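You operate a simulated robot arm through the tools that you are given. There is no shell and no other tool.

The job below is to be done with a simulated two-armed robot. You get a single attempt, and the scene is never put back.

Task
Take the lid off the large yellow cup and lay it down on the top of the wooden counter.

The check looks at the end state, three seconds after you hand in, the way a careful person would. Anything else that was tipped, shoved, dropped, spilled or broken makes it a failure. A push-on lid holds only when it is set on centred and level and pressed home; a screw cap is set on level and turned clockwise until tight.

Robot
Two 7-joint arms with two-finger parallel grippers on one trunk, on a base that moves. Base frame: it is fixed to the floor where the robot stands at the start and does not move with it; the origin is under the middle of the robot, x ahead of it, y to its left, z up; the surface under the hand at the start is at about z = 850. Units: mm, degrees, N and s.
The left shoulder is at the start at [60, 143, 937], the right one opposite. With the tool pointing down near the work surface each hand reaches from about 320 to 740 mm from the robot's upright axis, wherever it stands, measured 20 degrees to its own side. Places, roughly: large yellow cup (10x10x12 cm) [800, -100, 900]. Payload 1.57 kg a hand.
The TCP of each hand is the grasp point between the finger pads, 30 mm short of the fingertips. In the tool frame z runs along the fingers and y along their closing line. Largest opening 110 mm; finger width 24, thickness 12; the body of the gripper, 48 by 112 mm, starts 78 mm behind the TCP.
Orientation is told as [roll, pitch, yaw] about the base's x, y, z axes, in that order, counted from this pose: with the fingers straight down and closing along the base's y, the tool's x points along the base's -x, its y along +y and its z along -z.

Tools
- The arms move only by the tool send_rows. It takes "left_deltas", "right_deltas" or both (then of equal length, played together; a hand with none holds still); each is a list that holds one entry, the list of rows, each a list of 7 numbers: the shift along the tool's x, y, z in units of 50 mm (1.0 is 50 mm), then the turn, a rotation vector about the tool's x, y, z in units of 6 degrees (1.0 is 6 degrees), then the finger opening in mm, from 0 to 110. In form: [[[tx, ty, tz, rx, ry, rz, fingers], ...]]. A call has 1 to 20 rows; each row shifts and turns the commanded pose from where the row before left it, along the tool's axes as they then stand. A call with a number of a shift or a turn outside -1 to 1 is refused whole. Each row takes 0.2 s and may step no farther than 50 mm and 8.6 degrees from the row before; otherwise, or with a gripper value out of range, the whole call is refused. A pose out of reach is approached as far as the arm can. The call stops where the force on the tool passes 40 N (or 10 N more than at its start, if that is more) or the arm is blocked; 0.2 s more then pass. Each finger travels about 45 mm/s and halts on what it meets, pressing with about 35 N; the grip force reading is that of the motor and also rises with nothing between the fingers. The clock runs only during rows and for 0.2 s after the last one: add rows that do not move to give the fingers time. The reply holds the time, the measured pose of the TCP, the force on the tool along the base axes, the opening and the grip force, in the units named above and with some noise, with the torque about the TCP (base axes, N m) and any sound that the robot's microphone picked up, and new pictures: "show" is both (left out), scene, wrist or none (wrist: the cameras of the hands that moved).
- Cameras (640 x 400 px; columns grow to the right, rows downward): "scene" is now at [54.4, -0.1, 1557.6]; the picture's right is [-0.00, -1.00, 0.00], its down [-0.67, 0.00, -0.75] and it looks along [0.75, -0.00, -0.67] (base axes); focal length 290 px, centre (320, 200). "left" rides on the left gripper at [70, -16, -141] in its tool frame; the picture's right is [0.23, 0.97, 0.00], its down [-0.85, 0.20, -0.48] and it looks along [-0.47, 0.11, 0.88] (tool axes); focal length 222 px, centre (320, 200). "right" rides on the right gripper at [70, 16, -141] in its tool frame; the picture's right is [-0.23, 0.97, 0.00], its down [-0.86, -0.20, -0.48] and it looks along [-0.47, -0.11, 0.88] (tool axes); focal length 222 px, centre (320, 200). There is no depth. A picture from a camera that has moved, and an enlarged one, comes with that camera's place and axes in the base frame and with its lens.
- move_column(by): slides the trunk up (or, below 0, down) by that many mm; the arms and the scene camera ride with it, the base frame stays. It gives what a move gives, with no picture.
- drive_base(legs): drives the robot by 1 to 6 legs, each [ahead, left, turn to the left] in mm, mm and degrees, along the robot's own axes; the way and the turn of a leg run together, so that a leg with both is an arc; at most 1500 mm and 180 degrees a leg. The arms and the cameras ride along, it lands a little off, and it stops where it bumps. It gives what a move gives, and a new picture of the scene camera.
- pan_tilt(pan, tilt): turns the head with the scene camera to pan (to the left, within 86 degrees either way) and tilt (down, from -29 to 69), counted from straight ahead of the robot. It gives what a move gives, and a new picture of the scene camera.
- enlarge(camera, box): a new picture of the part [left, top, right, bottom] of that camera's present view, enlarged. The clock stands still meanwhile.
- close_job(): hands the job in; it is judged then, once.

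Nothing tells you exact positions but the pictures and the camera data. Unless the task says otherwise, let go and move clear before handing in.

The tools are called after "Request:" as name(argument=value, ...) on one line, values as JSON. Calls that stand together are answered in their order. send_rows: Moves the arms, as the interface text tells. Its arguments: {"type":"object","properties":{"left_deltas":{"type":"array"},"right_deltas":{"type":"array"},"show":{"type":"string","enum":["both","scene","wrist","none"]}},"required":[]} The other tools are called the same way: move_column (by) moves the trunk up or down; drive_base (legs) drives the base; pan_tilt (pan, tilt) turns the head that bears the scene camera; enlarge (camera, box) takes an enlarged picture of a part of a camera's view; close_job () hands the job in.

At the start:

```text
time_s: 0.0
left_ee_pos: [512.8, 133.7, 1112.3]
left_tcp_rot: [0.0, -0.1, 0.0]
left_wrist_force: [-0.5, 0.3, 0.3]
left_torque: [0.02, 0.01, 0.02]
left_opening: 110.1
left_grip_force: 0.0
right_ee_pos: [411.1, -208.5, 1126.8]
right_tcp_rot: [0.1, 0.0, 0.0]
right_wrist_force: [0.4, -0.5, -1.3]
right_torque: [0.0, 0.01, -0.02]
right_opening: 109.9
right_grip_force: 0.0
trunk travel left (down, up): [-536.0, 54.0]
robot x, y, heading: [0.3, -0.0, -0.2]
head pan, tilt (commanded): [-0.1, 41.7]
```

scene: 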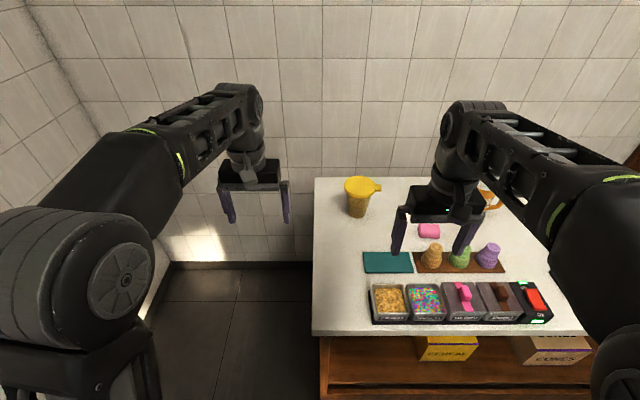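
right: 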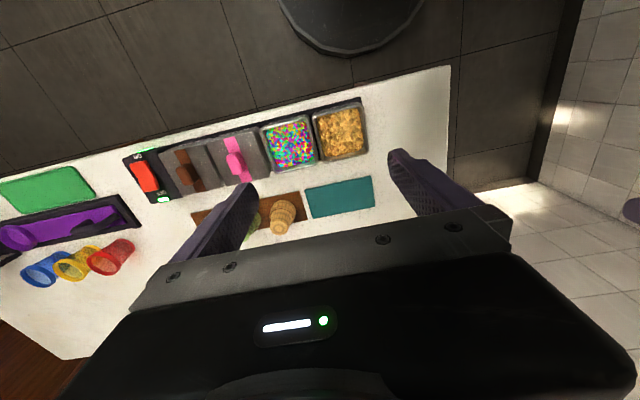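
left: 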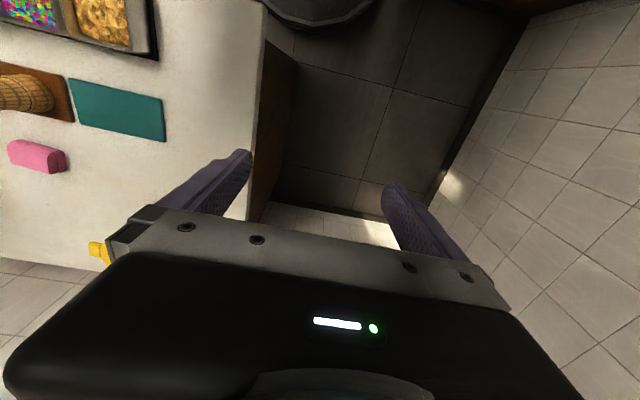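

I see a white-topped counter with a wooden body ahead and to the right. The yellow cup with its tabbed lid stands near the counter's back left, so I'll enlarge the view around it first.

Request:
enlarge(camera="scene", box=[310, 160, 410, 225])

Request:
enlarge(camera="scene", box=[300, 160, 620, 360])

Request:
pan_tilt(pan=-45, tilt=35)

```text
6.15 times, centred on (360, 192) of scene
camera zoom: at [54.4, -0.1, 1557.6], right [0.0, -1.0, 0.0], down [-0.67, 0.0, -0.75], along [0.75, 0.0, -0.67], focal length 1783 px, centre (74, 246)
```

zoom: 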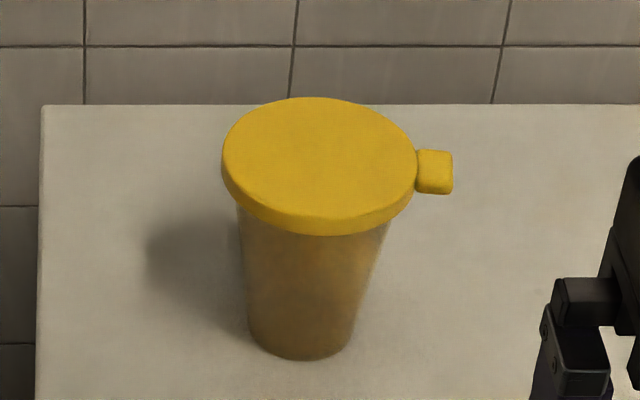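

```text
2.00 times, centred on (460, 260) of scene
camera zoom: at [54.4, -0.1, 1557.6], right [0.0, -1.0, 0.0], down [-0.67, 0.0, -0.75], along [0.75, 0.0, -0.67], focal length 579 px, centre (40, 80)
```

zoom: 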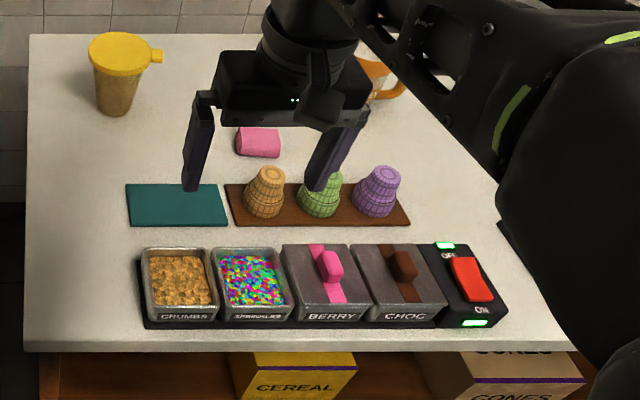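

```text
time_s: 1.1
left_ee_pos: [513.1, 133.6, 1114.1]
left_tcp_rot: [0.0, 0.0, 0.0]
left_wrist_force: [-0.7, -0.4, 0.2]
left_torque: [0.01, 0.04, -0.01]
left_opening: 110.0
left_grip_force: 0.0
right_ee_pos: [411.5, -208.0, 1127.4]
right_tcp_rot: [0.0, -0.1, 0.0]
right_wrist_force: [0.7, -0.2, -0.7]
right_torque: [-0.01, -0.02, -0.04]
right_opening: 110.1
right_grip_force: 0.0
trunk travel left (down, up): [-536.0, 54.0]
robot x, y, heading: [1.6, 0.7, -0.0]
head pan, tilt (commanded): [-45.0, 35.0]
camera scene: at [32.9, -62.1, 1567.6], right [-0.71, -0.71, 0.0], down [-0.41, 0.41, -0.82], along [0.58, -0.58, -0.57], focal length 290 px, centre (320, 200)
```

scene: 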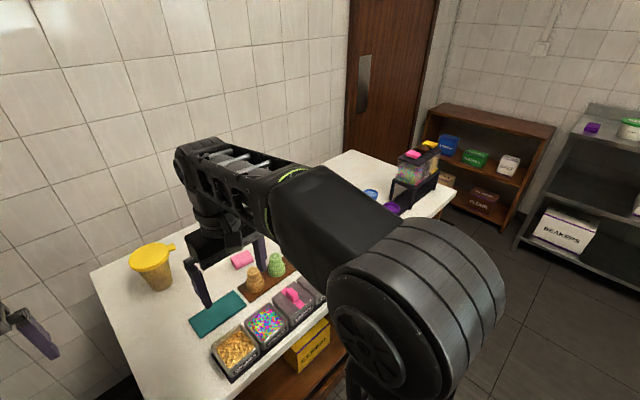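

The cup stands on the white-topped counter, whose body is wood. Before deciding which surface "wooden counter" means, I'll look around the room for any other candidate.

Request:
pan_tilt(pan=-86, tilt=25)

Request:
pan_tilt(pan=80, tilt=25)

Request:
pan_tilt(pan=-10, tilt=50)

```text
time_s: 2.2
left_ee_pos: [512.1, 134.7, 1114.4]
left_tcp_rot: [-0.1, 0.0, 0.0]
left_wrist_force: [-0.4, -1.1, -0.2]
left_torque: [0.02, 0.02, -0.01]
left_opening: 110.0
left_grip_force: 0.1
right_ee_pos: [411.6, -207.6, 1127.9]
right_tcp_rot: [0.1, -0.1, 0.1]
right_wrist_force: [-0.3, 0.1, -0.2]
right_torque: [0.0, 0.01, 0.03]
right_opening: 110.2
right_grip_force: 0.1
trunk travel left (down, up): [-536.0, 54.0]
robot x, y, heading: [1.7, 4.0, -0.1]
head pan, tilt (commanded): [-85.9, 25.0]
camera scene: at [-22.9, -91.8, 1583.4], right [-1.0, -0.07, 0.0], down [-0.03, 0.42, -0.91], along [0.06, -0.9, -0.42], focal length 290 px, centre (320, 200)
```

scene: 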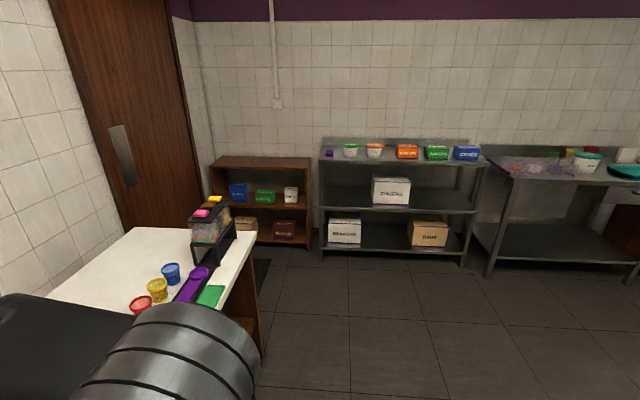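

```text
time_s: 4.7
left_ee_pos: [512.3, 134.4, 1113.1]
left_tcp_rot: [-0.1, -0.2, 0.1]
left_wrist_force: [-0.7, 0.8, -0.4]
left_torque: [0.02, 0.02, 0.01]
left_opening: 110.0
left_grip_force: 0.1
right_ee_pos: [412.5, -207.7, 1127.6]
right_tcp_rot: [-0.1, -0.1, 0.0]
right_wrist_force: [0.1, 0.1, 0.3]
right_torque: [0.01, 0.02, 0.02]
right_opening: 109.9
right_grip_force: 0.1
trunk travel left (down, up): [-536.0, 54.0]
robot x, y, heading: [3.0, -0.4, 0.2]
head pan, tilt (commanded): [80.0, 25.0]
camera scene: at [-13.4, 90.8, 1583.4], right [0.98, -0.17, 0.0], down [-0.07, -0.42, -0.91], along [0.16, 0.89, -0.42], focal length 290 px, centre (320, 200)
```

scene: 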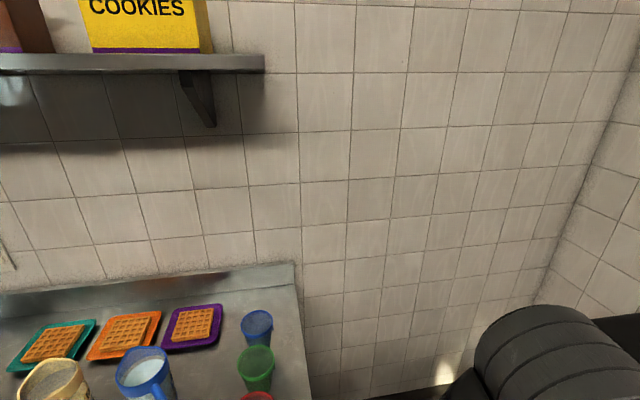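

```text
time_s: 6.4
left_ee_pos: [511.8, 134.9, 1114.3]
left_tcp_rot: [-0.1, -0.2, 0.0]
left_wrist_force: [-0.1, -0.9, -0.6]
left_torque: [-0.02, 0.0, 0.0]
left_opening: 110.0
left_grip_force: 0.0
right_ee_pos: [411.2, -208.2, 1128.2]
right_tcp_rot: [0.0, -0.1, 0.1]
right_wrist_force: [-0.1, 1.2, 0.4]
right_torque: [0.01, 0.04, 0.05]
right_opening: 109.9
right_grip_force: 0.0
trunk travel left (down, up): [-536.0, 54.0]
robot x, y, heading: [2.3, 3.5, -0.1]
head pan, tilt (commanded): [-10.0, 50.0]
camera scene: at [46.4, -13.2, 1545.9], right [-0.17, -0.98, 0.0], down [-0.75, 0.13, -0.64], along [0.63, -0.11, -0.77], focal length 290 px, centre (320, 200)
```

scene: 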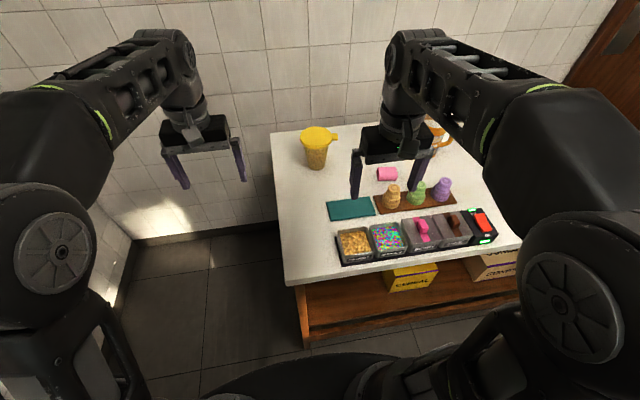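

The only wooden counter is the one in front; the other tables are steel. I estimate the cup at about (775, -127), the lid top at about z 976, and the tab pointing toward -y. That is slightly beyond tool-down reach, so I'll check how much room the base has in front.

Request:
pan_tilt(pan=0, tilt=69)

Request:
pan_tilt(pan=40, tilt=50)

```text
time_s: 7.2
left_ee_pos: [512.1, 133.6, 1114.3]
left_tcp_rot: [0.0, -0.1, 0.0]
left_wrist_force: [0.4, -0.5, -0.3]
left_torque: [0.04, 0.02, 0.0]
left_opening: 110.0
left_grip_force: 0.0
right_ee_pos: [411.7, -208.1, 1128.2]
right_tcp_rot: [0.0, -0.1, 0.1]
right_wrist_force: [0.5, 0.3, 0.2]
right_torque: [0.01, -0.02, -0.01]
right_opening: 110.3
right_grip_force: 0.1
trunk travel left (down, up): [-536.0, 54.0]
robot x, y, heading: [-2.0, 3.3, 0.1]
head pan, tilt (commanded): [0.0, 68.8]
camera scene: at [26.5, 0.1, 1524.0], right [0.0, -1.0, 0.0], down [-0.93, 0.0, -0.36], along [0.36, 0.0, -0.93], focal length 290 px, centre (320, 200)
```

scene: 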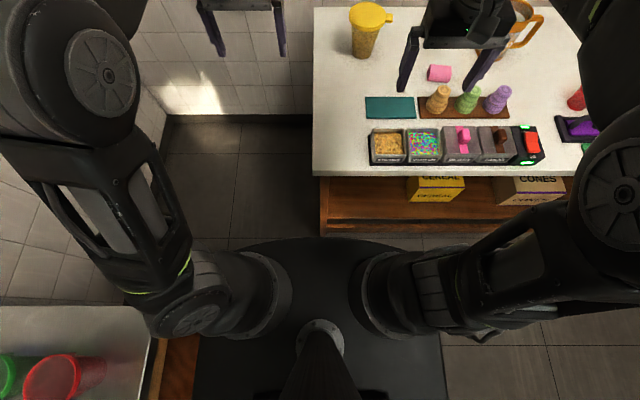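

```text
time_s: 8.3
left_ee_pos: [511.2, 135.2, 1114.6]
left_tcp_rot: [-0.1, -0.1, 0.0]
left_wrist_force: [-0.2, -0.7, 0.6]
left_torque: [0.01, 0.01, 0.02]
left_opening: 109.9
left_grip_force: 0.1
right_ee_pos: [411.2, -208.8, 1126.5]
right_tcp_rot: [0.0, 0.1, 0.0]
right_wrist_force: [0.0, -0.1, -0.4]
right_torque: [-0.03, 0.01, 0.01]
right_opening: 110.0
right_grip_force: 0.2
trunk travel left (down, up): [-536.0, 54.0]
robot x, y, heading: [-1.3, -2.8, 0.0]
head pan, tilt (commanded): [40.0, 50.0]
camera scene: at [29.6, 49.5, 1545.9], right [0.64, -0.77, 0.0], down [-0.59, -0.49, -0.64], along [0.49, 0.41, -0.77], focal length 290 px, centre (320, 200)
```

scene: 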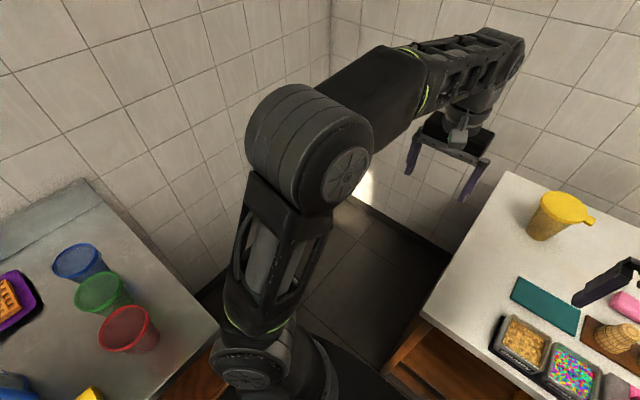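

The base's front outline is close to the counter's lower shelf. I'll tilt down again and zoom in to judge how much clearance there is.

Request:
pan_tilt(pan=0, tilt=69)

Request:
enlarge(camera="scene", box=[150, 200, 470, 400])

Request:
enlarge(camera="scene", box=[330, 0, 410, 50])

```text
time_s: 9.3
left_ee_pos: [511.1, 133.7, 1113.6]
left_tcp_rot: [-0.1, -0.2, 0.0]
left_wrist_force: [0.0, -0.8, -0.4]
left_torque: [-0.03, 0.0, 0.02]
left_opening: 110.0
left_grip_force: 0.0
right_ee_pos: [412.3, -207.5, 1126.9]
right_tcp_rot: [0.0, 0.0, -0.1]
right_wrist_force: [-0.5, -0.3, 0.4]
right_torque: [-0.04, 0.0, 0.01]
right_opening: 110.2
right_grip_force: 0.2
trunk travel left (down, up): [-536.0, 54.0]
robot x, y, heading: [-1.7, -1.2, 0.0]
head pan, tilt (commanded): [0.0, 68.8]
camera scene: at [26.5, 0.1, 1524.0], right [0.0, -1.0, 0.0], down [-0.93, 0.0, -0.36], along [0.36, 0.0, -0.93], focal length 290 px, centre (320, 200)
```

scene: 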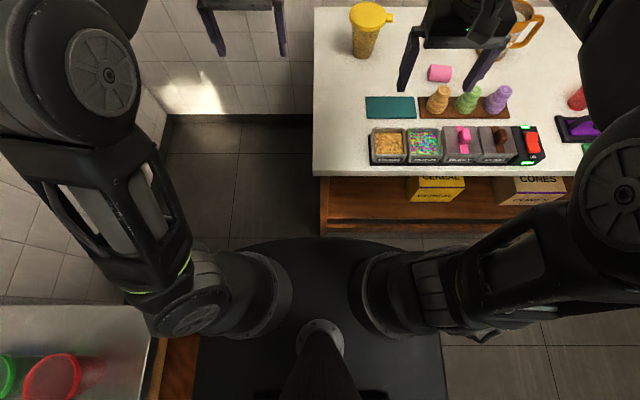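

```text
2.00 times, centred on (310, 300) of scene
camera zoom: at [26.5, 0.1, 1524.0], right [0.0, -1.0, 0.0], down [-0.93, 0.0, -0.36], along [0.36, 0.0, -0.93], focal length 579 px, centre (340, 0)
```

zoom: 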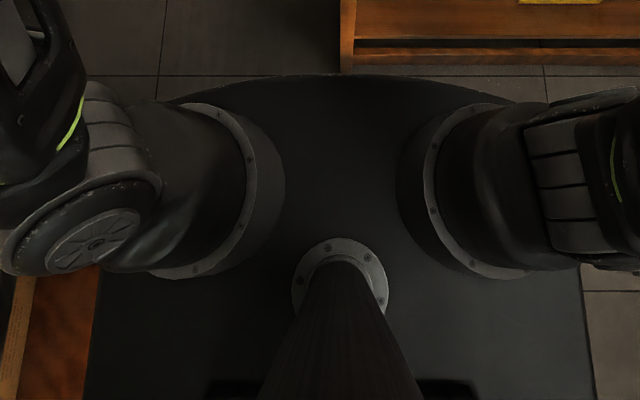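

```text
8.00 times, centred on (370, 25) of scene
camera zoom: at [26.5, 0.1, 1524.0], right [0.0, -1.0, 0.0], down [-0.93, 0.0, -0.36], along [0.36, 0.0, -0.93], focal length 2318 px, centre (-80, 1600)
```

zoom: 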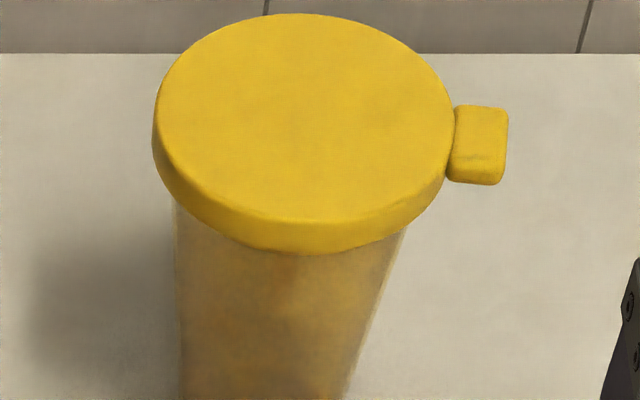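

The base has little room to move forward, and the gap to the left of the counter is too narrow. I'll work from here with tilted hands: the left hand holds the cup body from the front-left, nearly level, and the right hand grips the lid across its diameter clear of the tab. First I'll raise the trunk and point the head at the cup.

Request:
move_column(by=50)

Request:
pan_tilt(pan=-8, tilt=42)

```text
time_s: 10.3
left_ee_pos: [512.0, 132.7, 1163.1]
left_tcp_rot: [0.0, -0.1, 0.1]
left_wrist_force: [0.6, 0.6, -1.0]
left_torque: [-0.04, 0.0, 0.01]
left_opening: 110.1
left_grip_force: 0.0
right_ee_pos: [411.8, -208.1, 1177.1]
right_tcp_rot: [0.0, 0.1, 0.1]
right_wrist_force: [-0.2, 0.2, -0.8]
right_torque: [0.01, -0.01, 0.03]
right_opening: 109.9
right_grip_force: 0.1
trunk travel left (down, up): [-586.0, 4.0]
robot x, y, heading: [-3.1, 5.0, -0.3]
head pan, tilt (commanded): [0.0, 68.8]
```

```text
time_s: 11.2
left_ee_pos: [512.1, 134.2, 1163.9]
left_tcp_rot: [-0.1, 0.0, 0.0]
left_wrist_force: [-0.2, -0.1, 0.4]
left_torque: [0.03, -0.02, 0.01]
left_opening: 109.9
left_grip_force: 0.1
right_ee_pos: [411.5, -208.5, 1177.3]
right_tcp_rot: [0.0, 0.0, 0.0]
right_wrist_force: [0.0, -0.3, 0.3]
right_torque: [-0.06, -0.02, 0.0]
right_opening: 110.0
right_grip_force: 0.0
trunk travel left (down, up): [-586.0, 4.0]
robot x, y, heading: [2.1, -1.5, 0.3]
head pan, tilt (commanded): [-8.0, 42.0]
camera scene: at [53.3, -11.5, 1607.1], right [-0.14, -0.99, 0.0], down [-0.66, 0.09, -0.74], along [0.74, -0.1, -0.67], focal length 290 px, centre (320, 200)
```

scene: 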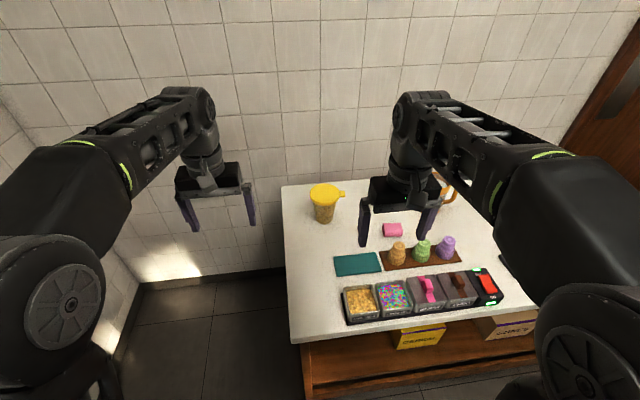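

Both hands are well clear of everything, so I'll rotate them in place. The left goes to yaw -25° and pitches up to 20° below level; the right goes to yaw +45° and pitches forward 40°.

Request:
send_rows(left_deltas=[[[0, 0, 0, 0, 0, 0.8333, 110], [0, 0, 0, 0, 0, 0.8333, 110], [0, 0, 0, 0, 0, 0.8333, 110], [0, 0, 0, 0, 0, 0.8333, 110], [0, 0, 0, 0, 0, 0.8333, 110], [0, 0, 0, 0, -0.9722, 0, 110], [0, 0, 0, 0, -0.9722, 0, 110], [0, 0, 0, 0, -0.9722, 0, 110], [0, 0, 0, 0, -0.9722, 0, 110], [0, 0, 0, 0, -0.9722, 0, 110], [0, 0, 0, 0, -0.9722, 0, 110], [0, 0, 0, 0, -0.9722, 0, 110], [0, 0, 0, 0, -0.9722, 0, 110], [0, 0, 0, 0, -0.9722, 0, 110], [0, 0, 0, 0, -0.9722, 0, 110], [0, 0, 0, 0, -0.9722, 0, 110], [0, 0, 0, 0, -0.9722, 0, 110]]], right_deltas=[[[0, 0, 0, 0, 0, -0.9375, 110], [0, 0, 0, 0, 0, -0.9375, 110], [0, 0, 0, 0, 0, -0.9375, 110], [0, 0, 0, 0, 0, -0.9375, 110], [0, 0, 0, 0, 0, -0.9375, 110], [0, 0, 0, 0, 0, -0.9375, 110], [0, 0, 0, 0, 0, -0.9375, 110], [0, 0, 0, 0, 0, -0.9375, 110], [0, 0, 0, 0, -0.9524, 0, 110], [0, 0, 0, 0, -0.9524, 0, 110], [0, 0, 0, 0, -0.9524, 0, 110], [0, 0, 0, 0, -0.9524, 0, 110], [0, 0, 0, 0, -0.9524, 0, 110], [0, 0, 0, 0, -0.9524, 0, 110], [0, 0, 0, 0, -0.9524, 0, 110], [0, 0, 0, 0, 0, 0, 110], [0, 0, 0, 0, 0, 0, 110]]])

```text
time_s: 14.8
left_ee_pos: [512.4, 133.7, 1162.9]
left_tcp_rot: [0.1, -70.2, -25.1]
left_wrist_force: [0.1, -1.1, 0.3]
left_torque: [0.05, 0.0, 0.01]
left_opening: 110.0
left_grip_force: 0.2
right_ee_pos: [411.8, -208.3, 1178.8]
right_tcp_rot: [-0.1, -40.0, 45.1]
right_wrist_force: [-0.8, -0.1, -0.2]
right_torque: [0.02, -0.03, 0.03]
right_opening: 109.9
right_grip_force: 0.0
trunk travel left (down, up): [-586.0, 4.0]
robot x, y, heading: [2.9, 0.7, -0.3]
head pan, tilt (commanded): [-8.0, 42.0]
camera scene: at [53.2, -11.7, 1607.2], right [-0.14, -0.99, 0.0], down [-0.66, 0.09, -0.74], along [0.74, -0.1, -0.67], focal length 290 px, centre (320, 200)
camera right: at [297.9, -299.1, 1242.6], right [-0.57, 0.81, 0.15], down [0.39, 0.1, 0.92], along [0.73, 0.57, -0.37], focal length 222 px, centre (320, 200)
camera left: at [364.3, 185.2, 1145.6], right [0.34, 0.92, -0.21], down [-0.06, 0.25, 0.97], along [0.94, -0.32, 0.14], focal length 222 px, centre (320, 200)
```

scene: 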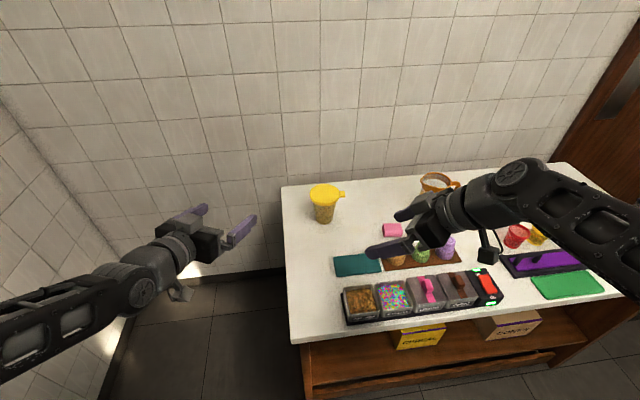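
right: 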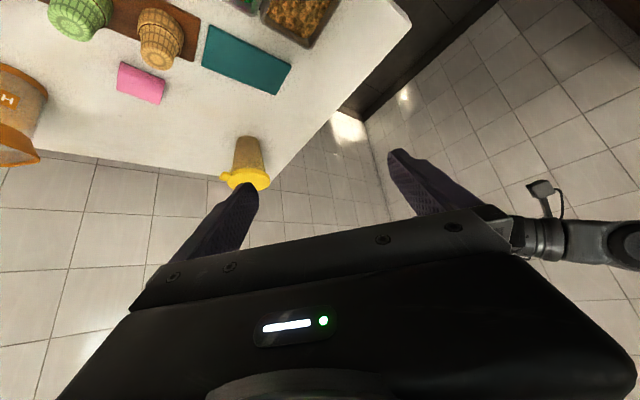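
left: 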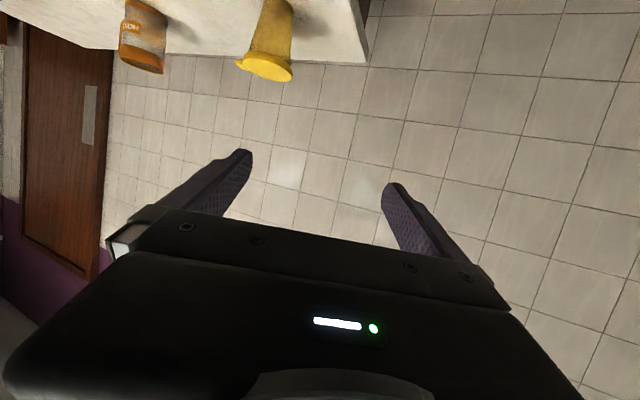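

The wrist camera sits under the left gripper at this pitch, so I'll use a steeper tilt for that hand. Before settling on grasps, I'll look down again with the trunk raised; the parallax tells me how high the dark base plate is and how much clearance it has.

Request:
pan_tilt(pan=0, tilt=69)

Request:
enlarge(camera="scene", box=[150, 200, 470, 400])

```text
time_s: 15.7
left_ee_pos: [511.9, 133.4, 1163.1]
left_tcp_rot: [0.2, -70.1, -25.2]
left_wrist_force: [-0.1, 0.5, 0.1]
left_torque: [0.01, 0.06, 0.0]
left_opening: 110.0
left_grip_force: 0.0
right_ee_pos: [412.2, -208.0, 1177.8]
right_tcp_rot: [0.1, -40.0, 45.0]
right_wrist_force: [-0.2, 0.8, -0.6]
right_torque: [0.0, 0.01, 0.0]
right_opening: 109.7
right_grip_force: 0.1
trunk travel left (down, up): [-586.0, 4.0]
robot x, y, heading: [-0.6, -1.2, -0.1]
head pan, tilt (commanded): [0.0, 68.8]
camera scene: at [26.4, 0.1, 1574.0], right [0.0, -1.0, 0.0], down [-0.93, 0.0, -0.36], along [0.36, 0.0, -0.93], focal length 290 px, centre (320, 200)
```

scene: 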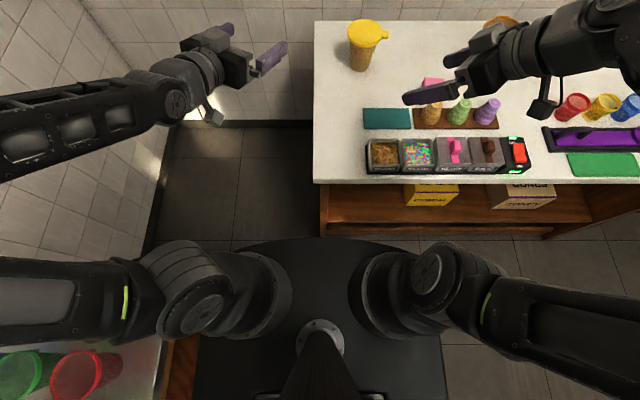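

```text
2.00 times, centred on (310, 300) of scene
camera zoom: at [26.4, 0.1, 1574.0], right [0.0, -1.0, 0.0], down [-0.93, 0.0, -0.36], along [0.36, 0.0, -0.93], focal length 579 px, centre (340, 0)
```

zoom: 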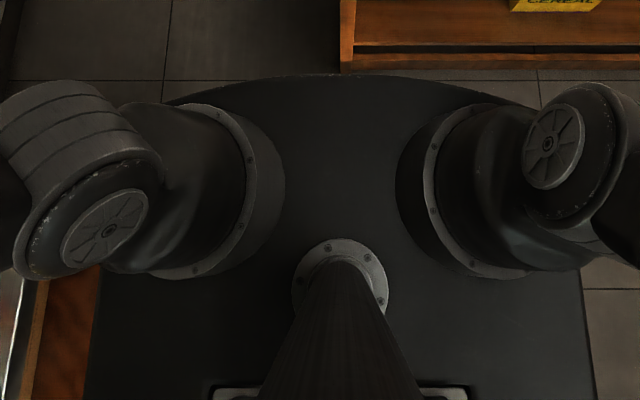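

The dark plate rides with the trunk, so it is the torso. From the early wrist pictures the base is a disc of about 285 mm radius, and the counter body is about 400 mm ahead. I'll drive 70 mm forward and turn 20° left to bring the right shoulder nearer the tab.

Request:
drive_base(legs=[[70, 0, 0], [0, 0, 20]])

Request:
pan_tilt(pan=-28, tilt=42)

```text
time_s: 17.8
left_ee_pos: [506.4, 304.0, 1163.5]
left_tcp_rot: [0.2, -70.0, -4.8]
left_wrist_force: [-0.5, -0.1, 0.3]
left_torque: [0.03, 0.01, 0.0]
left_opening: 110.1
left_grip_force: 0.1
right_ee_pos: [530.2, -51.5, 1177.4]
right_tcp_rot: [0.0, -40.0, 65.2]
right_wrist_force: [-0.4, 0.0, -0.9]
right_torque: [0.03, 0.02, 0.01]
right_opening: 110.1
right_grip_force: 0.0
trunk travel left (down, up): [-586.0, 4.0]
robot x, y, heading: [71.6, -2.1, 20.4]
head pan, tilt (commanded): [0.0, 68.8]
camera scene: at [96.6, 9.3, 1574.0], right [0.35, -0.94, 0.0], down [-0.87, -0.32, -0.36], along [0.34, 0.13, -0.93], focal length 290 px, centre (320, 200)
```

scene: 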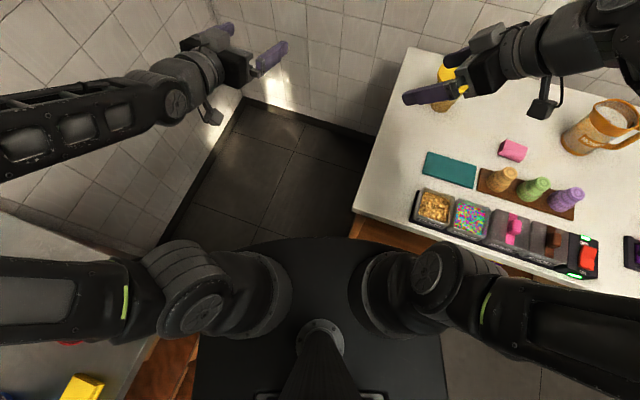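

```text
time_s: 18.7
left_ee_pos: [506.7, 304.2, 1164.5]
left_tcp_rot: [0.2, -70.1, -4.8]
left_wrist_force: [0.0, -0.1, -0.4]
left_torque: [0.01, -0.01, 0.0]
left_opening: 109.9
left_grip_force: 0.1
right_ee_pos: [530.1, -52.2, 1177.9]
right_tcp_rot: [0.0, -39.9, 65.4]
right_wrist_force: [-0.6, -0.8, 0.7]
right_torque: [0.01, -0.03, 0.02]
right_opening: 110.0
right_grip_force: 0.0
trunk travel left (down, up): [-586.0, 4.0]
robot x, y, heading: [71.8, -4.3, 20.4]
head pan, tilt (commanded): [-28.0, 42.0]
camera scene: at [127.2, -21.3, 1607.1], right [-0.13, -0.99, 0.0], down [-0.66, 0.09, -0.74], along [0.74, -0.1, -0.67], focal length 290 px, centre (320, 200)
```

scene: 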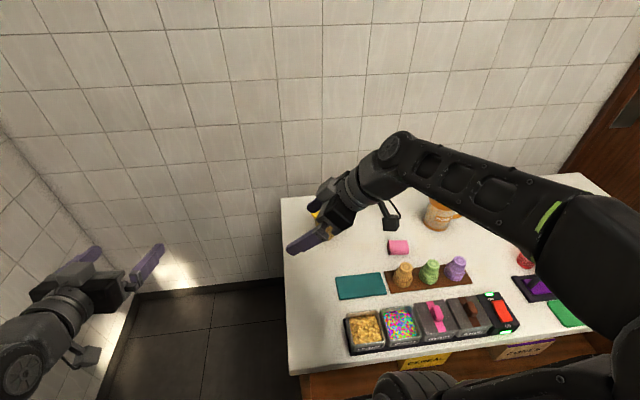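

The robot is now at about (72, -3) with heading 20°. I'll set the right hand tool-down at yaw 85°, so it closes along x across the tab's sides, and bring it high and to the right of the cup to get a good wrist view of the tab.

Request:
send_rows(right_deltas=[[[0, 0, 0, 0, 0.9524, 0, 110], [0, 0, 0, 0, 0.9524, 0, 110], [0, 0, 0, 0, 0.9524, 0, 110], [0, 0, 0, 0, 0.9524, 0, 110], [0, 0, 0, 0, 0.9524, 0, 110], [0, 0, 0, 0, 0.9524, 0, 110], [0, 0, 0, 0, 0.9524, 0, 110], [0, 0, 0, 0, 0, -0.82, 110], [0, 0, 0, 0, 0, -0.82, 110], [0, 0, 0, 0, 0, -0.82, 110], [0, 0, 0, 0, 0, -0.82, 110], [0.4907, -0.6453, 0.145, 0, 0, 0, 110], [0.4907, -0.6453, 0.145, 0, 0, 0, 110], [0.4907, -0.6453, 0.145, 0, 0, 0, 110], [0.4907, -0.6453, 0.145, 0, 0, 0, 110], [0.4907, -0.6453, 0.145, 0, 0, 0, 110], [0.4907, -0.6453, 0.145, 0, 0, 0, 110], [0.4907, -0.6453, 0.145, 0, 0, 0, 110], [0.4907, -0.6453, 0.145, 0, 0, 0, 110]]])

```text
time_s: 22.7
left_ee_pos: [507.0, 304.6, 1163.4]
left_tcp_rot: [0.1, -70.1, -4.8]
left_wrist_force: [0.8, 0.3, -0.4]
left_torque: [0.03, -0.02, -0.01]
left_opening: 109.8
left_grip_force: 0.1
right_ee_pos: [640.6, -210.0, 1160.9]
right_tcp_rot: [-0.1, 0.0, 85.0]
right_wrist_force: [-0.3, 0.1, 0.5]
right_torque: [-0.02, 0.01, -0.02]
right_opening: 110.0
right_grip_force: 0.1
right hand out of reach, approached as far as the arm can: row 7, 8, 16, 17, 18, 19
trunk travel left (down, up): [-586.0, 4.0]
robot x, y, heading: [71.1, 0.7, 19.9]
head pan, tilt (commanded): [-28.0, 42.0]
camera scene: at [127.6, -21.1, 1607.1], right [-0.13, -0.99, 0.0], down [-0.66, 0.09, -0.74], along [0.74, -0.1, -0.67], focal length 290 px, centre (320, 200)
camera right: at [618.7, -279.0, 1303.0], right [-0.95, 0.31, 0.0], down [0.27, 0.83, 0.48], along [0.15, 0.45, -0.88], focal length 222 px, centre (320, 200)
```

scene: 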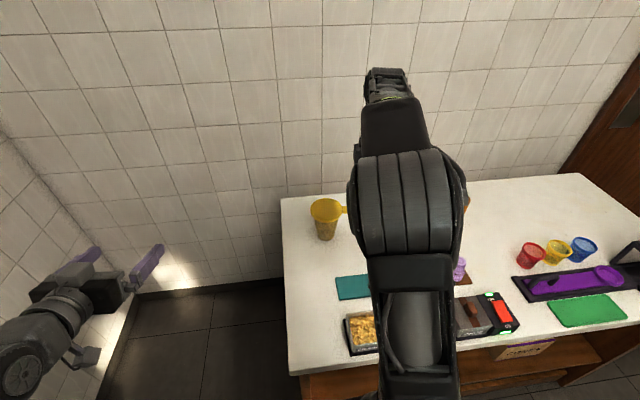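
right: 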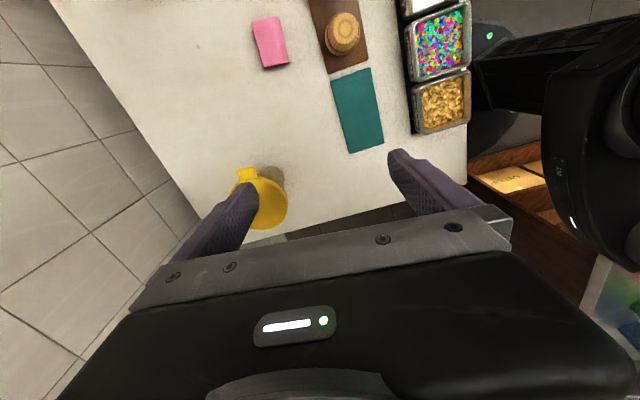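

Tool-down reach at this height falls short, so the wrist must sit about 335 mm behind the TCP. I'll inspect the right wrist view for the base-to-counter gap and the tab before moving the base again.

Request:
enlarge(camera="right", box=[400, 0, 640, 200])

Request:
enlarge(camera="right", box=[200, 150, 320, 240])

Request:
pan_tilt(pan=-60, tilt=69)

```text
2.00 times, centred on (520, 100) of right
camera zoom: at [618.7, -279.0, 1303.0], right [-0.95, 0.31, 0.0], down [0.27, 0.83, 0.48], along [0.15, 0.45, -0.88], focal length 444 px, centre (-80, 400)
```

zoom: 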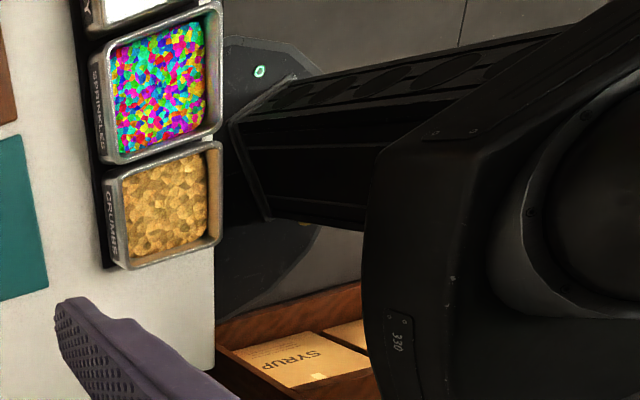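

```text
4.44 times, centred on (260, 195) of right
camera zoom: at [618.7, -279.0, 1303.0], right [-0.95, 0.31, 0.0], down [0.27, 0.83, 0.48], along [0.15, 0.45, -0.88], focal length 987 px, centre (587, 222)
```

zoom: 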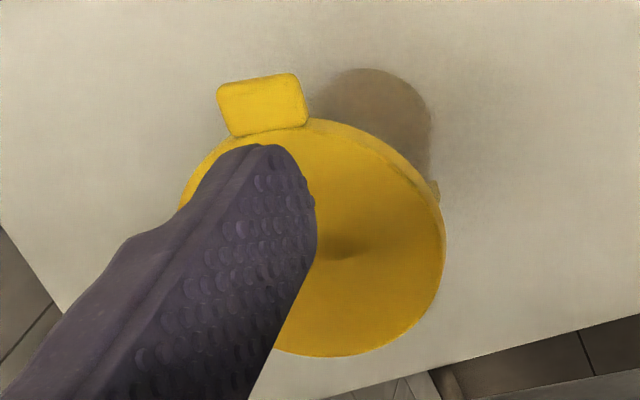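

```text
time_s: 23.7
left_ee_pos: [505.3, 304.0, 1163.8]
left_tcp_rot: [0.2, -70.1, -4.8]
left_wrist_force: [0.9, -1.2, -0.1]
left_torque: [0.02, 0.0, -0.04]
left_opening: 110.1
left_grip_force: 0.1
right_ee_pos: [640.9, -211.3, 1161.2]
right_tcp_rot: [-0.2, 0.0, 85.0]
right_wrist_force: [-0.4, -0.6, -0.4]
right_torque: [0.03, 0.02, -0.03]
right_opening: 110.2
right_grip_force: 0.0
trunk travel left (down, up): [-586.0, 4.0]
robot x, y, heading: [71.8, 0.5, 20.5]
head pan, tilt (commanded): [-60.0, 68.8]
camera scene: at [87.5, -45.9, 1574.0], right [-0.64, -0.77, 0.0], down [-0.72, 0.59, -0.36], along [0.28, -0.23, -0.93], focal length 290 px, centre (320, 200)
```

scene: 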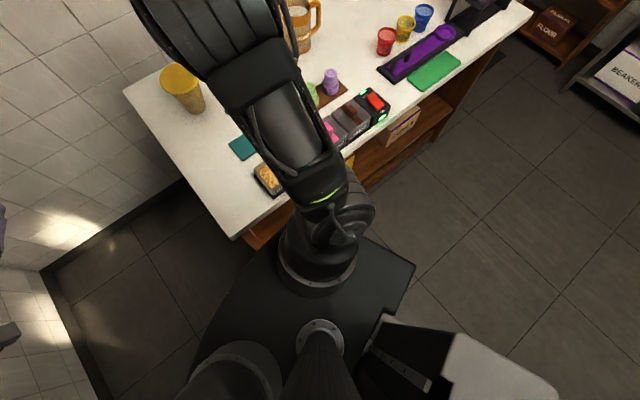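

The base has roughly 45 mm of clearance in front. I'll shift the robot right and a touch forward and turn a bit more left, so both arms have comfortable reach; both hands stay high above everything on the counter.

Request:
drive_base(legs=[[-28, -128, 0], [0, 0, 14.5]])

Request:
pan_tilt(pan=-35, tilt=42)

```text
time_s: 25.8
left_ee_pos: [434.6, 272.4, 1163.4]
left_tcp_rot: [0.2, -70.0, 9.8]
left_wrist_force: [0.4, 0.3, 0.4]
left_torque: [-0.02, -0.05, 0.01]
left_opening: 110.0
left_grip_force: 0.0
right_ee_pos: [694.4, -191.4, 1160.4]
right_tcp_rot: [-0.1, -0.1, 99.6]
right_wrist_force: [0.4, -0.2, 0.3]
right_torque: [0.0, 0.05, -0.01]
right_opening: 109.8
right_grip_force: 0.1
trunk travel left (down, up): [-586.0, 4.0]
robot x, y, heading: [88.1, -132.5, 34.7]
head pan, tilt (commanded): [-60.0, 68.8]
camera scene: at [117.5, -171.3, 1574.0], right [-0.42, -0.91, 0.0], down [-0.84, 0.4, -0.36], along [0.33, -0.15, -0.93], focal length 290 px, centre (320, 200)
```

scene: 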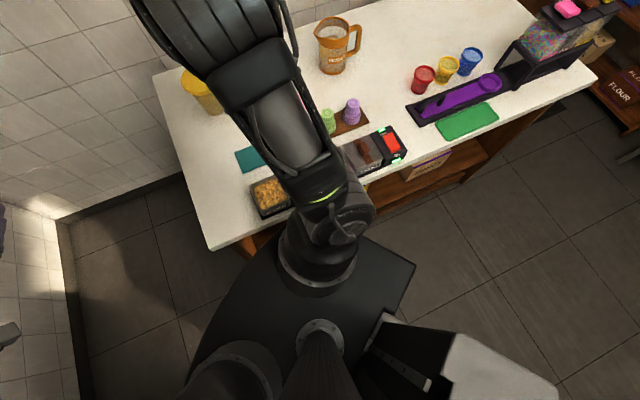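

```text
time_s: 26.8
left_ee_pos: [434.6, 273.4, 1163.5]
left_tcp_rot: [0.2, -70.1, 9.6]
left_wrist_force: [-0.4, 0.6, -0.2]
left_torque: [0.01, -0.02, 0.02]
left_opening: 110.0
left_grip_force: 0.0
right_ee_pos: [694.7, -192.1, 1159.6]
right_tcp_rot: [-0.2, 0.0, 99.6]
right_wrist_force: [0.0, -0.2, -0.3]
right_torque: [-0.02, -0.03, 0.01]
right_opening: 109.5
right_grip_force: 0.1
trunk travel left (down, up): [-586.0, 4.0]
robot x, y, heading: [94.2, -133.4, 34.9]
head pan, tilt (commanded): [-35.0, 42.0]
camera scene: at [150.7, -148.1, 1607.1], right [0.0, -1.0, 0.0], down [-0.67, 0.0, -0.74], along [0.74, 0.0, -0.67], focal length 290 px, centre (320, 200)
```

scene: 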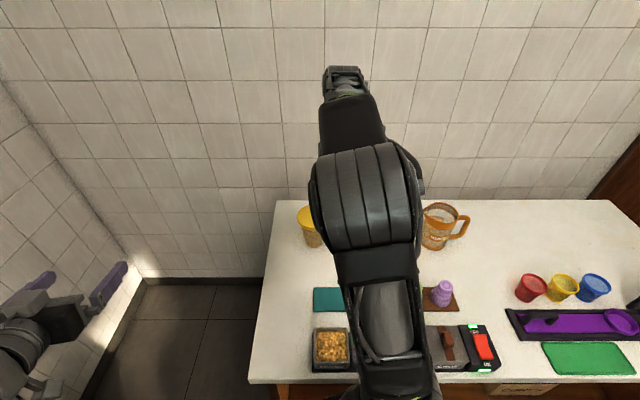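

The right arm is blocking the view of the cup, so I'll pull the right hand back to the right. At the same time I'll confirm where its commanded pose stands.

Request:
send_rows(right_deltas=[[[0.7, 0.6, 0.05, 0, 0, 0.6, 110], [0.7, 0.6, 0.05, 0, 0, 0.6, 110], [0.7, 0.6, 0.05, 0, 0, 0.6, 110], [0.7, 0.6, 0.05, 0, 0, 0.6, 110]]], show="both")

```text
time_s: 27.8
left_ee_pos: [434.9, 271.5, 1163.6]
left_tcp_rot: [0.2, -70.1, 9.8]
left_wrist_force: [0.4, 0.5, 0.7]
left_torque: [-0.04, 0.01, 0.0]
left_opening: 110.0
left_grip_force: 0.1
right_ee_pos: [587.2, -342.4, 1146.1]
right_tcp_rot: [-0.1, -0.1, 85.2]
right_wrist_force: [-0.7, 0.3, 0.1]
right_torque: [0.0, -0.01, 0.02]
right_opening: 110.1
right_grip_force: 0.1
trunk travel left (down, up): [-586.0, 4.0]
robot x, y, heading: [90.7, -131.0, 34.8]
head pan, tilt (commanded): [-35.0, 42.0]
camera scene: at [149.9, -148.8, 1607.2], right [0.0, -1.0, 0.0], down [-0.67, 0.0, -0.74], along [0.74, 0.0, -0.67], focal length 290 px, centre (320, 200)
camera right: at [564.6, -411.1, 1288.6], right [-0.95, 0.31, 0.0], down [0.27, 0.83, 0.48], along [0.15, 0.46, -0.88], focal length 222 px, centre (320, 200)
```

scene: 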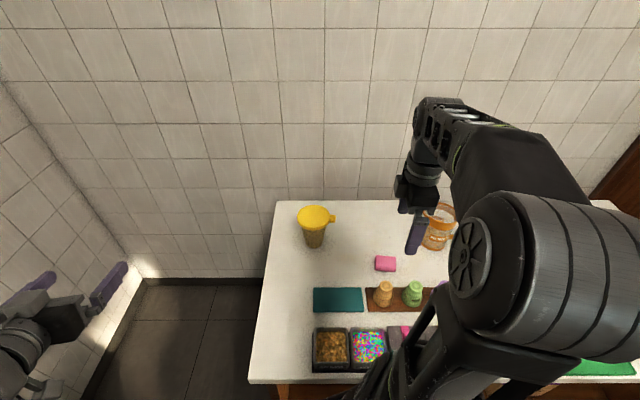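
right: 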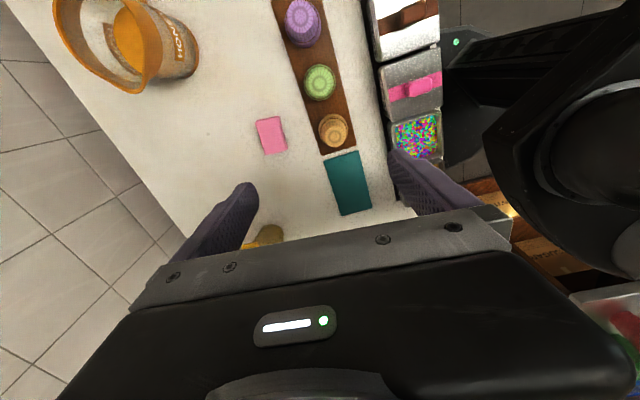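

Now I have a clear head-on view of the cup. I'll zoom in to refine its position.

Request:
enlarge(camera="scene", box=[280, 195, 360, 255])

Request:
enlarge(camera="left", box=[0, 0, 640, 400])

```text
6.67 times, centred on (320, 225) of scene
camera zoom: at [149.9, -148.8, 1607.2], right [0.0, -1.0, 0.0], down [-0.67, 0.0, -0.74], along [0.74, 0.0, -0.67], focal length 1931 px, centre (320, 33)
```

zoom: 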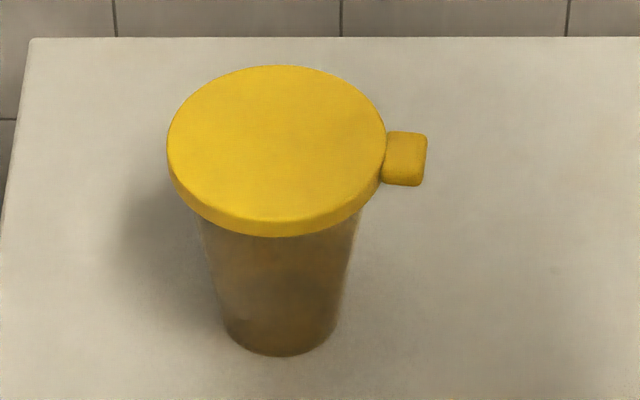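

```text
1.00 times, centred on (320, 200) of left (not enlarged: the box is as wide or as high as the picture)
camera zoom: at [283.6, 228.6, 1145.9], right [-0.24, 0.95, -0.21], down [-0.19, 0.17, 0.97], along [0.95, 0.28, 0.14], focal length 222 px, centre (320, 200)
```

zoom: 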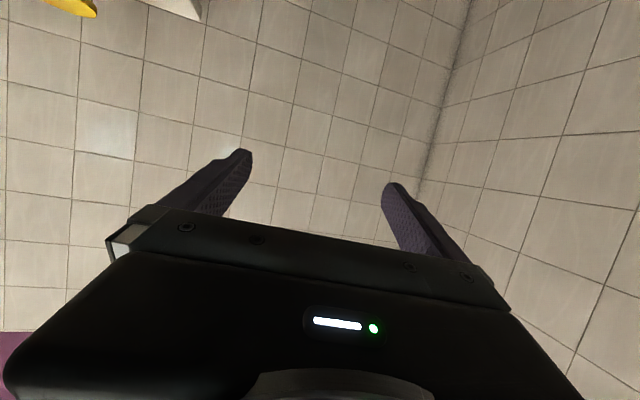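

I now put the cup axis at about (777, -129), the lid top at z ≈ 975, and the tab centre at about (773, -188), roughly 25 mm wide and 10 mm thick. Next I'll bring the left hand to a pre-grasp 150 mm short of the cup body, yaw -25° and 30° below level.

Request:
send_rows(left_deltas=[[[0, 0, 0, 0, 0.8333, 0, 110], [0, 0, 0, 0, 0.8333, 0, 110], [0, 0, 0, 0.835, 0, 0.482, 110], [0, 0, 0, 0.835, 0, 0.482, 110], [0, 0, 0, 0.835, 0, 0.482, 110], [0, 0, 0, 0.835, 0, 0.482, 110], [0, 0, 0, 0.835, 0, 0.482, 110], [0, 0, 0, 0.835, 0, 0.482, 110], [0.0056, -0.4368, 0.7922, 0, 0, 0, 110], [0.0056, -0.4368, 0.7922, 0, 0, 0, 110], [0.0056, -0.4368, 0.7922, 0, 0, 0, 110], [0.0056, -0.4368, 0.7922, 0, 0, 0, 110], [0.0056, -0.4368, 0.7922, 0, 0, 0, 110], [0.0056, -0.4368, 0.7922, 0, 0, 0, 110], [0.0056, -0.4368, 0.7922, 0, 0, 0, 110], [0.0056, -0.4368, 0.7922, 0, 0, 0, 110], [0.0056, -0.4368, 0.7922, 0, 0, 0, 110], [0.0056, -0.4368, 0.7922, 0, 0, 0, 110]]])

```text
time_s: 31.6
left_ee_pos: [512.3, 30.0, 981.0]
left_tcp_rot: [-3.3, -58.5, -26.5]
left_wrist_force: [0.1, -0.5, 1.2]
left_torque: [-0.04, -0.01, -0.01]
left_opening: 110.0
left_grip_force: 0.1
left hand out of reach, approached as far as the arm can: row 13, 14, 16, 17, 18
right_ee_pos: [586.2, -341.8, 1145.6]
right_tcp_rot: [0.0, 0.1, 85.1]
right_wrist_force: [0.5, -0.1, -0.4]
right_torque: [0.01, -0.01, -0.01]
right_opening: 110.3
right_grip_force: 0.1
trunk travel left (down, up): [-586.0, 4.0]
robot x, y, heading: [96.3, -129.8, 34.6]
head pan, tilt (commanded): [-35.0, 42.0]
camera scene: at [150.6, -148.5, 1607.2], right [0.0, -1.0, 0.0], down [-0.67, 0.0, -0.74], along [0.74, 0.0, -0.67], focal length 290 px, centre (320, 200)
camera left: at [369.4, 93.7, 995.0], right [0.37, 0.9, -0.22], down [0.14, 0.18, 0.97], along [0.92, -0.39, -0.06], focal length 222 px, centre (320, 200)
```

scene: 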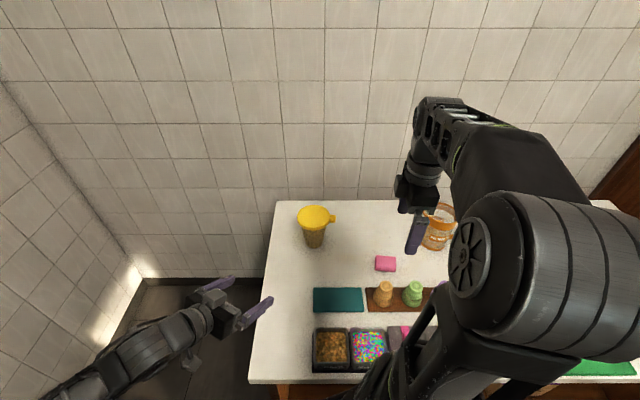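
left: 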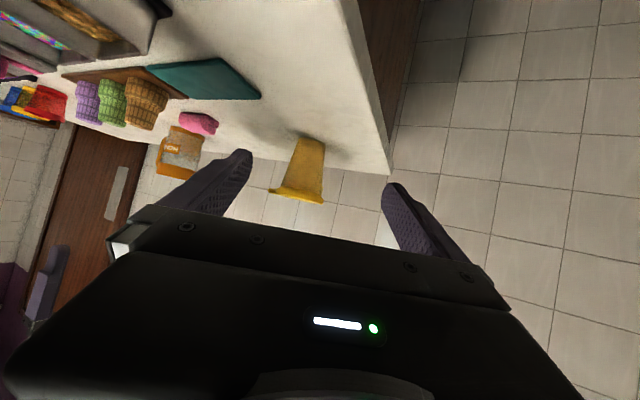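

The left arm hit a limit partway along that path and folded, with its TCP now at (512, 30, 981). I'll nudge it outward along +x to see whether it unfolds.

Request:
send_rows(left_deltas=[[[-0.4125, 0.2005, 0.4815, 0, 0, 0, 110], [-0.4125, 0.2005, 0.4815, 0, 0, 0, 110], [-0.4125, 0.2005, 0.4815, 0, 0, 0, 110], [-0.4125, 0.2005, 0.4815, 0, 0, 0, 110]]])

```text
time_s: 32.5
left_ee_pos: [542.9, 70.5, 992.0]
left_tcp_rot: [-3.3, -58.5, -26.5]
left_wrist_force: [0.2, -0.8, 0.5]
left_torque: [0.04, 0.03, 0.03]
left_opening: 109.9
left_grip_force: 0.1
left hand out of reach, approached as far as the arm can: row 1, 2, 3, 4
right_ee_pos: [588.1, -342.6, 1145.5]
right_tcp_rot: [-0.1, 0.0, 85.1]
right_wrist_force: [0.3, 0.3, -0.8]
right_torque: [-0.04, 0.0, 0.01]
right_opening: 110.2
right_grip_force: 0.1
trunk travel left (down, up): [-586.0, 4.0]
robot x, y, heading: [92.2, -129.8, 34.8]
head pan, tilt (commanded): [-35.0, 42.0]
camera scene: at [150.7, -148.1, 1607.1], right [0.0, -1.0, 0.0], down [-0.67, 0.0, -0.74], along [0.74, 0.0, -0.67], focal length 290 px, centre (320, 200)
camera left: at [399.8, 133.0, 1006.4], right [0.37, 0.9, -0.22], down [0.15, 0.18, 0.97], along [0.92, -0.39, -0.06], focal length 222 px, centre (320, 200)
```

scene: 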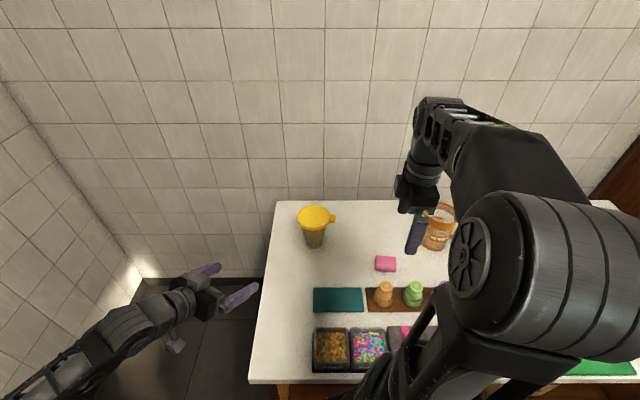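
left: 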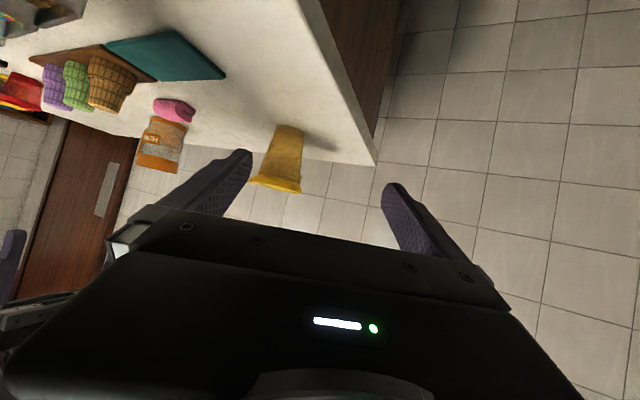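

The left arm's elbow has swung out to the side, which causes the limit. I'll reverse that hand out, undo the yaw and pitch to get tool-down again, and then re-approach by turning about the wrist instead.

Request:
send_rows(left_deltas=[[[-0.159, 0.4407, -0.8313, 0, 0, 0, 110], [-0.159, 0.4407, -0.8313, 0, 0, 0, 110], [-0.159, 0.4407, -0.8313, 0, 0, 0, 110], [-0.159, 0.4407, -0.8313, 0, 0, 0, 110], [-0.159, 0.4407, -0.8313, 0, 0, 0, 110], [-0.159, 0.4407, -0.8313, 0, 0, 0, 110], [0, 0, 0, -0.55, 0, 0, 110], [0, 0, 0, -0.853, 0, -0.522, 110], [0, 0, 0, -0.853, 0, -0.522, 110], [0, 0, 0, -0.853, 0, -0.522, 110], [0, 0, 0, -0.853, 0, -0.522, 110], [0, 0, 0, -0.853, 0, -0.522, 110], [0, 0, 0, -0.853, 0, -0.522, 110]]], show="none")

Request:
send_rows(left_deltas=[[[0, 0, 0, 0, 0.975, 0, 110], [0, 0, 0, 0, 0.975, 0, 110], [0, 0, 0, 0, 0.975, 0, 110], [0, 0, 0, 0, 0.975, 0, 110], [0, 0, 0, 0, 0.975, 0, 110], [0, 0, 0, 0, 0.975, 0, 110], [0, 0, 0, 0, 0.975, 0, 110], [0, 0, 0, 0, 0.975, 0, 110], [0, 0, 0, 0, 0.975, 0, 110], [0, 0, 0, 0, 0.975, 0, 110]]], show="scene")

```text
time_s: 35.4
left_ee_pos: [446.3, 280.1, 1159.3]
left_tcp_rot: [0.1, -58.4, 9.6]
left_wrist_force: [0.5, 0.2, -0.2]
left_torque: [0.0, 0.01, 0.04]
left_opening: 109.9
left_grip_force: 0.0
right_ee_pos: [588.9, -341.4, 1145.4]
right_tcp_rot: [0.0, -0.1, 85.1]
right_wrist_force: [0.3, 0.1, 0.3]
right_torque: [0.04, 0.02, -0.02]
right_opening: 110.0
right_grip_force: 0.2
trunk travel left (down, up): [-586.0, 4.0]
robot x, y, heading: [89.7, -134.2, 34.9]
head pan, tilt (commanded): [-35.0, 42.0]
```

```text
time_s: 37.5
left_ee_pos: [446.2, 280.8, 1159.5]
left_tcp_rot: [0.1, -2.8, 9.5]
left_wrist_force: [-0.4, -0.6, 0.0]
left_torque: [-0.05, -0.03, 0.0]
left_opening: 109.8
left_grip_force: 0.1
left hand out of reach, approached as far as the arm can: row 10
right_ee_pos: [587.9, -341.8, 1147.0]
right_tcp_rot: [-0.1, -0.1, 85.2]
right_wrist_force: [-0.3, 0.2, 0.3]
right_torque: [-0.02, 0.01, 0.01]
right_opening: 110.0
right_grip_force: 0.0
trunk travel left (down, up): [-586.0, 4.0]
robot x, y, heading: [89.5, -126.6, 34.8]
head pan, tilt (commanded): [-35.0, 42.0]
camera scene: at [150.3, -148.1, 1607.2], right [0.0, -1.0, 0.0], down [-0.67, 0.0, -0.74], along [0.74, 0.0, -0.67], focal length 290 px, centre (320, 200)
```

scene: 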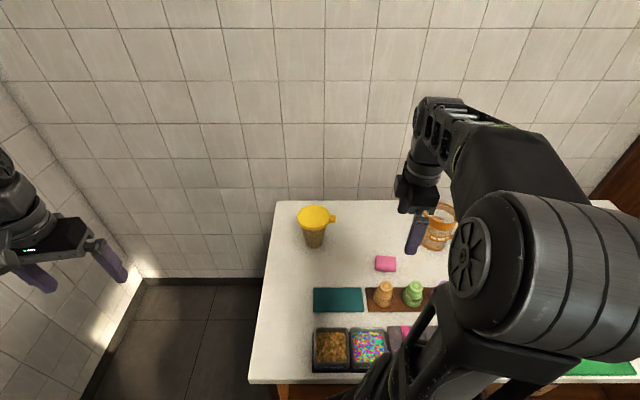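

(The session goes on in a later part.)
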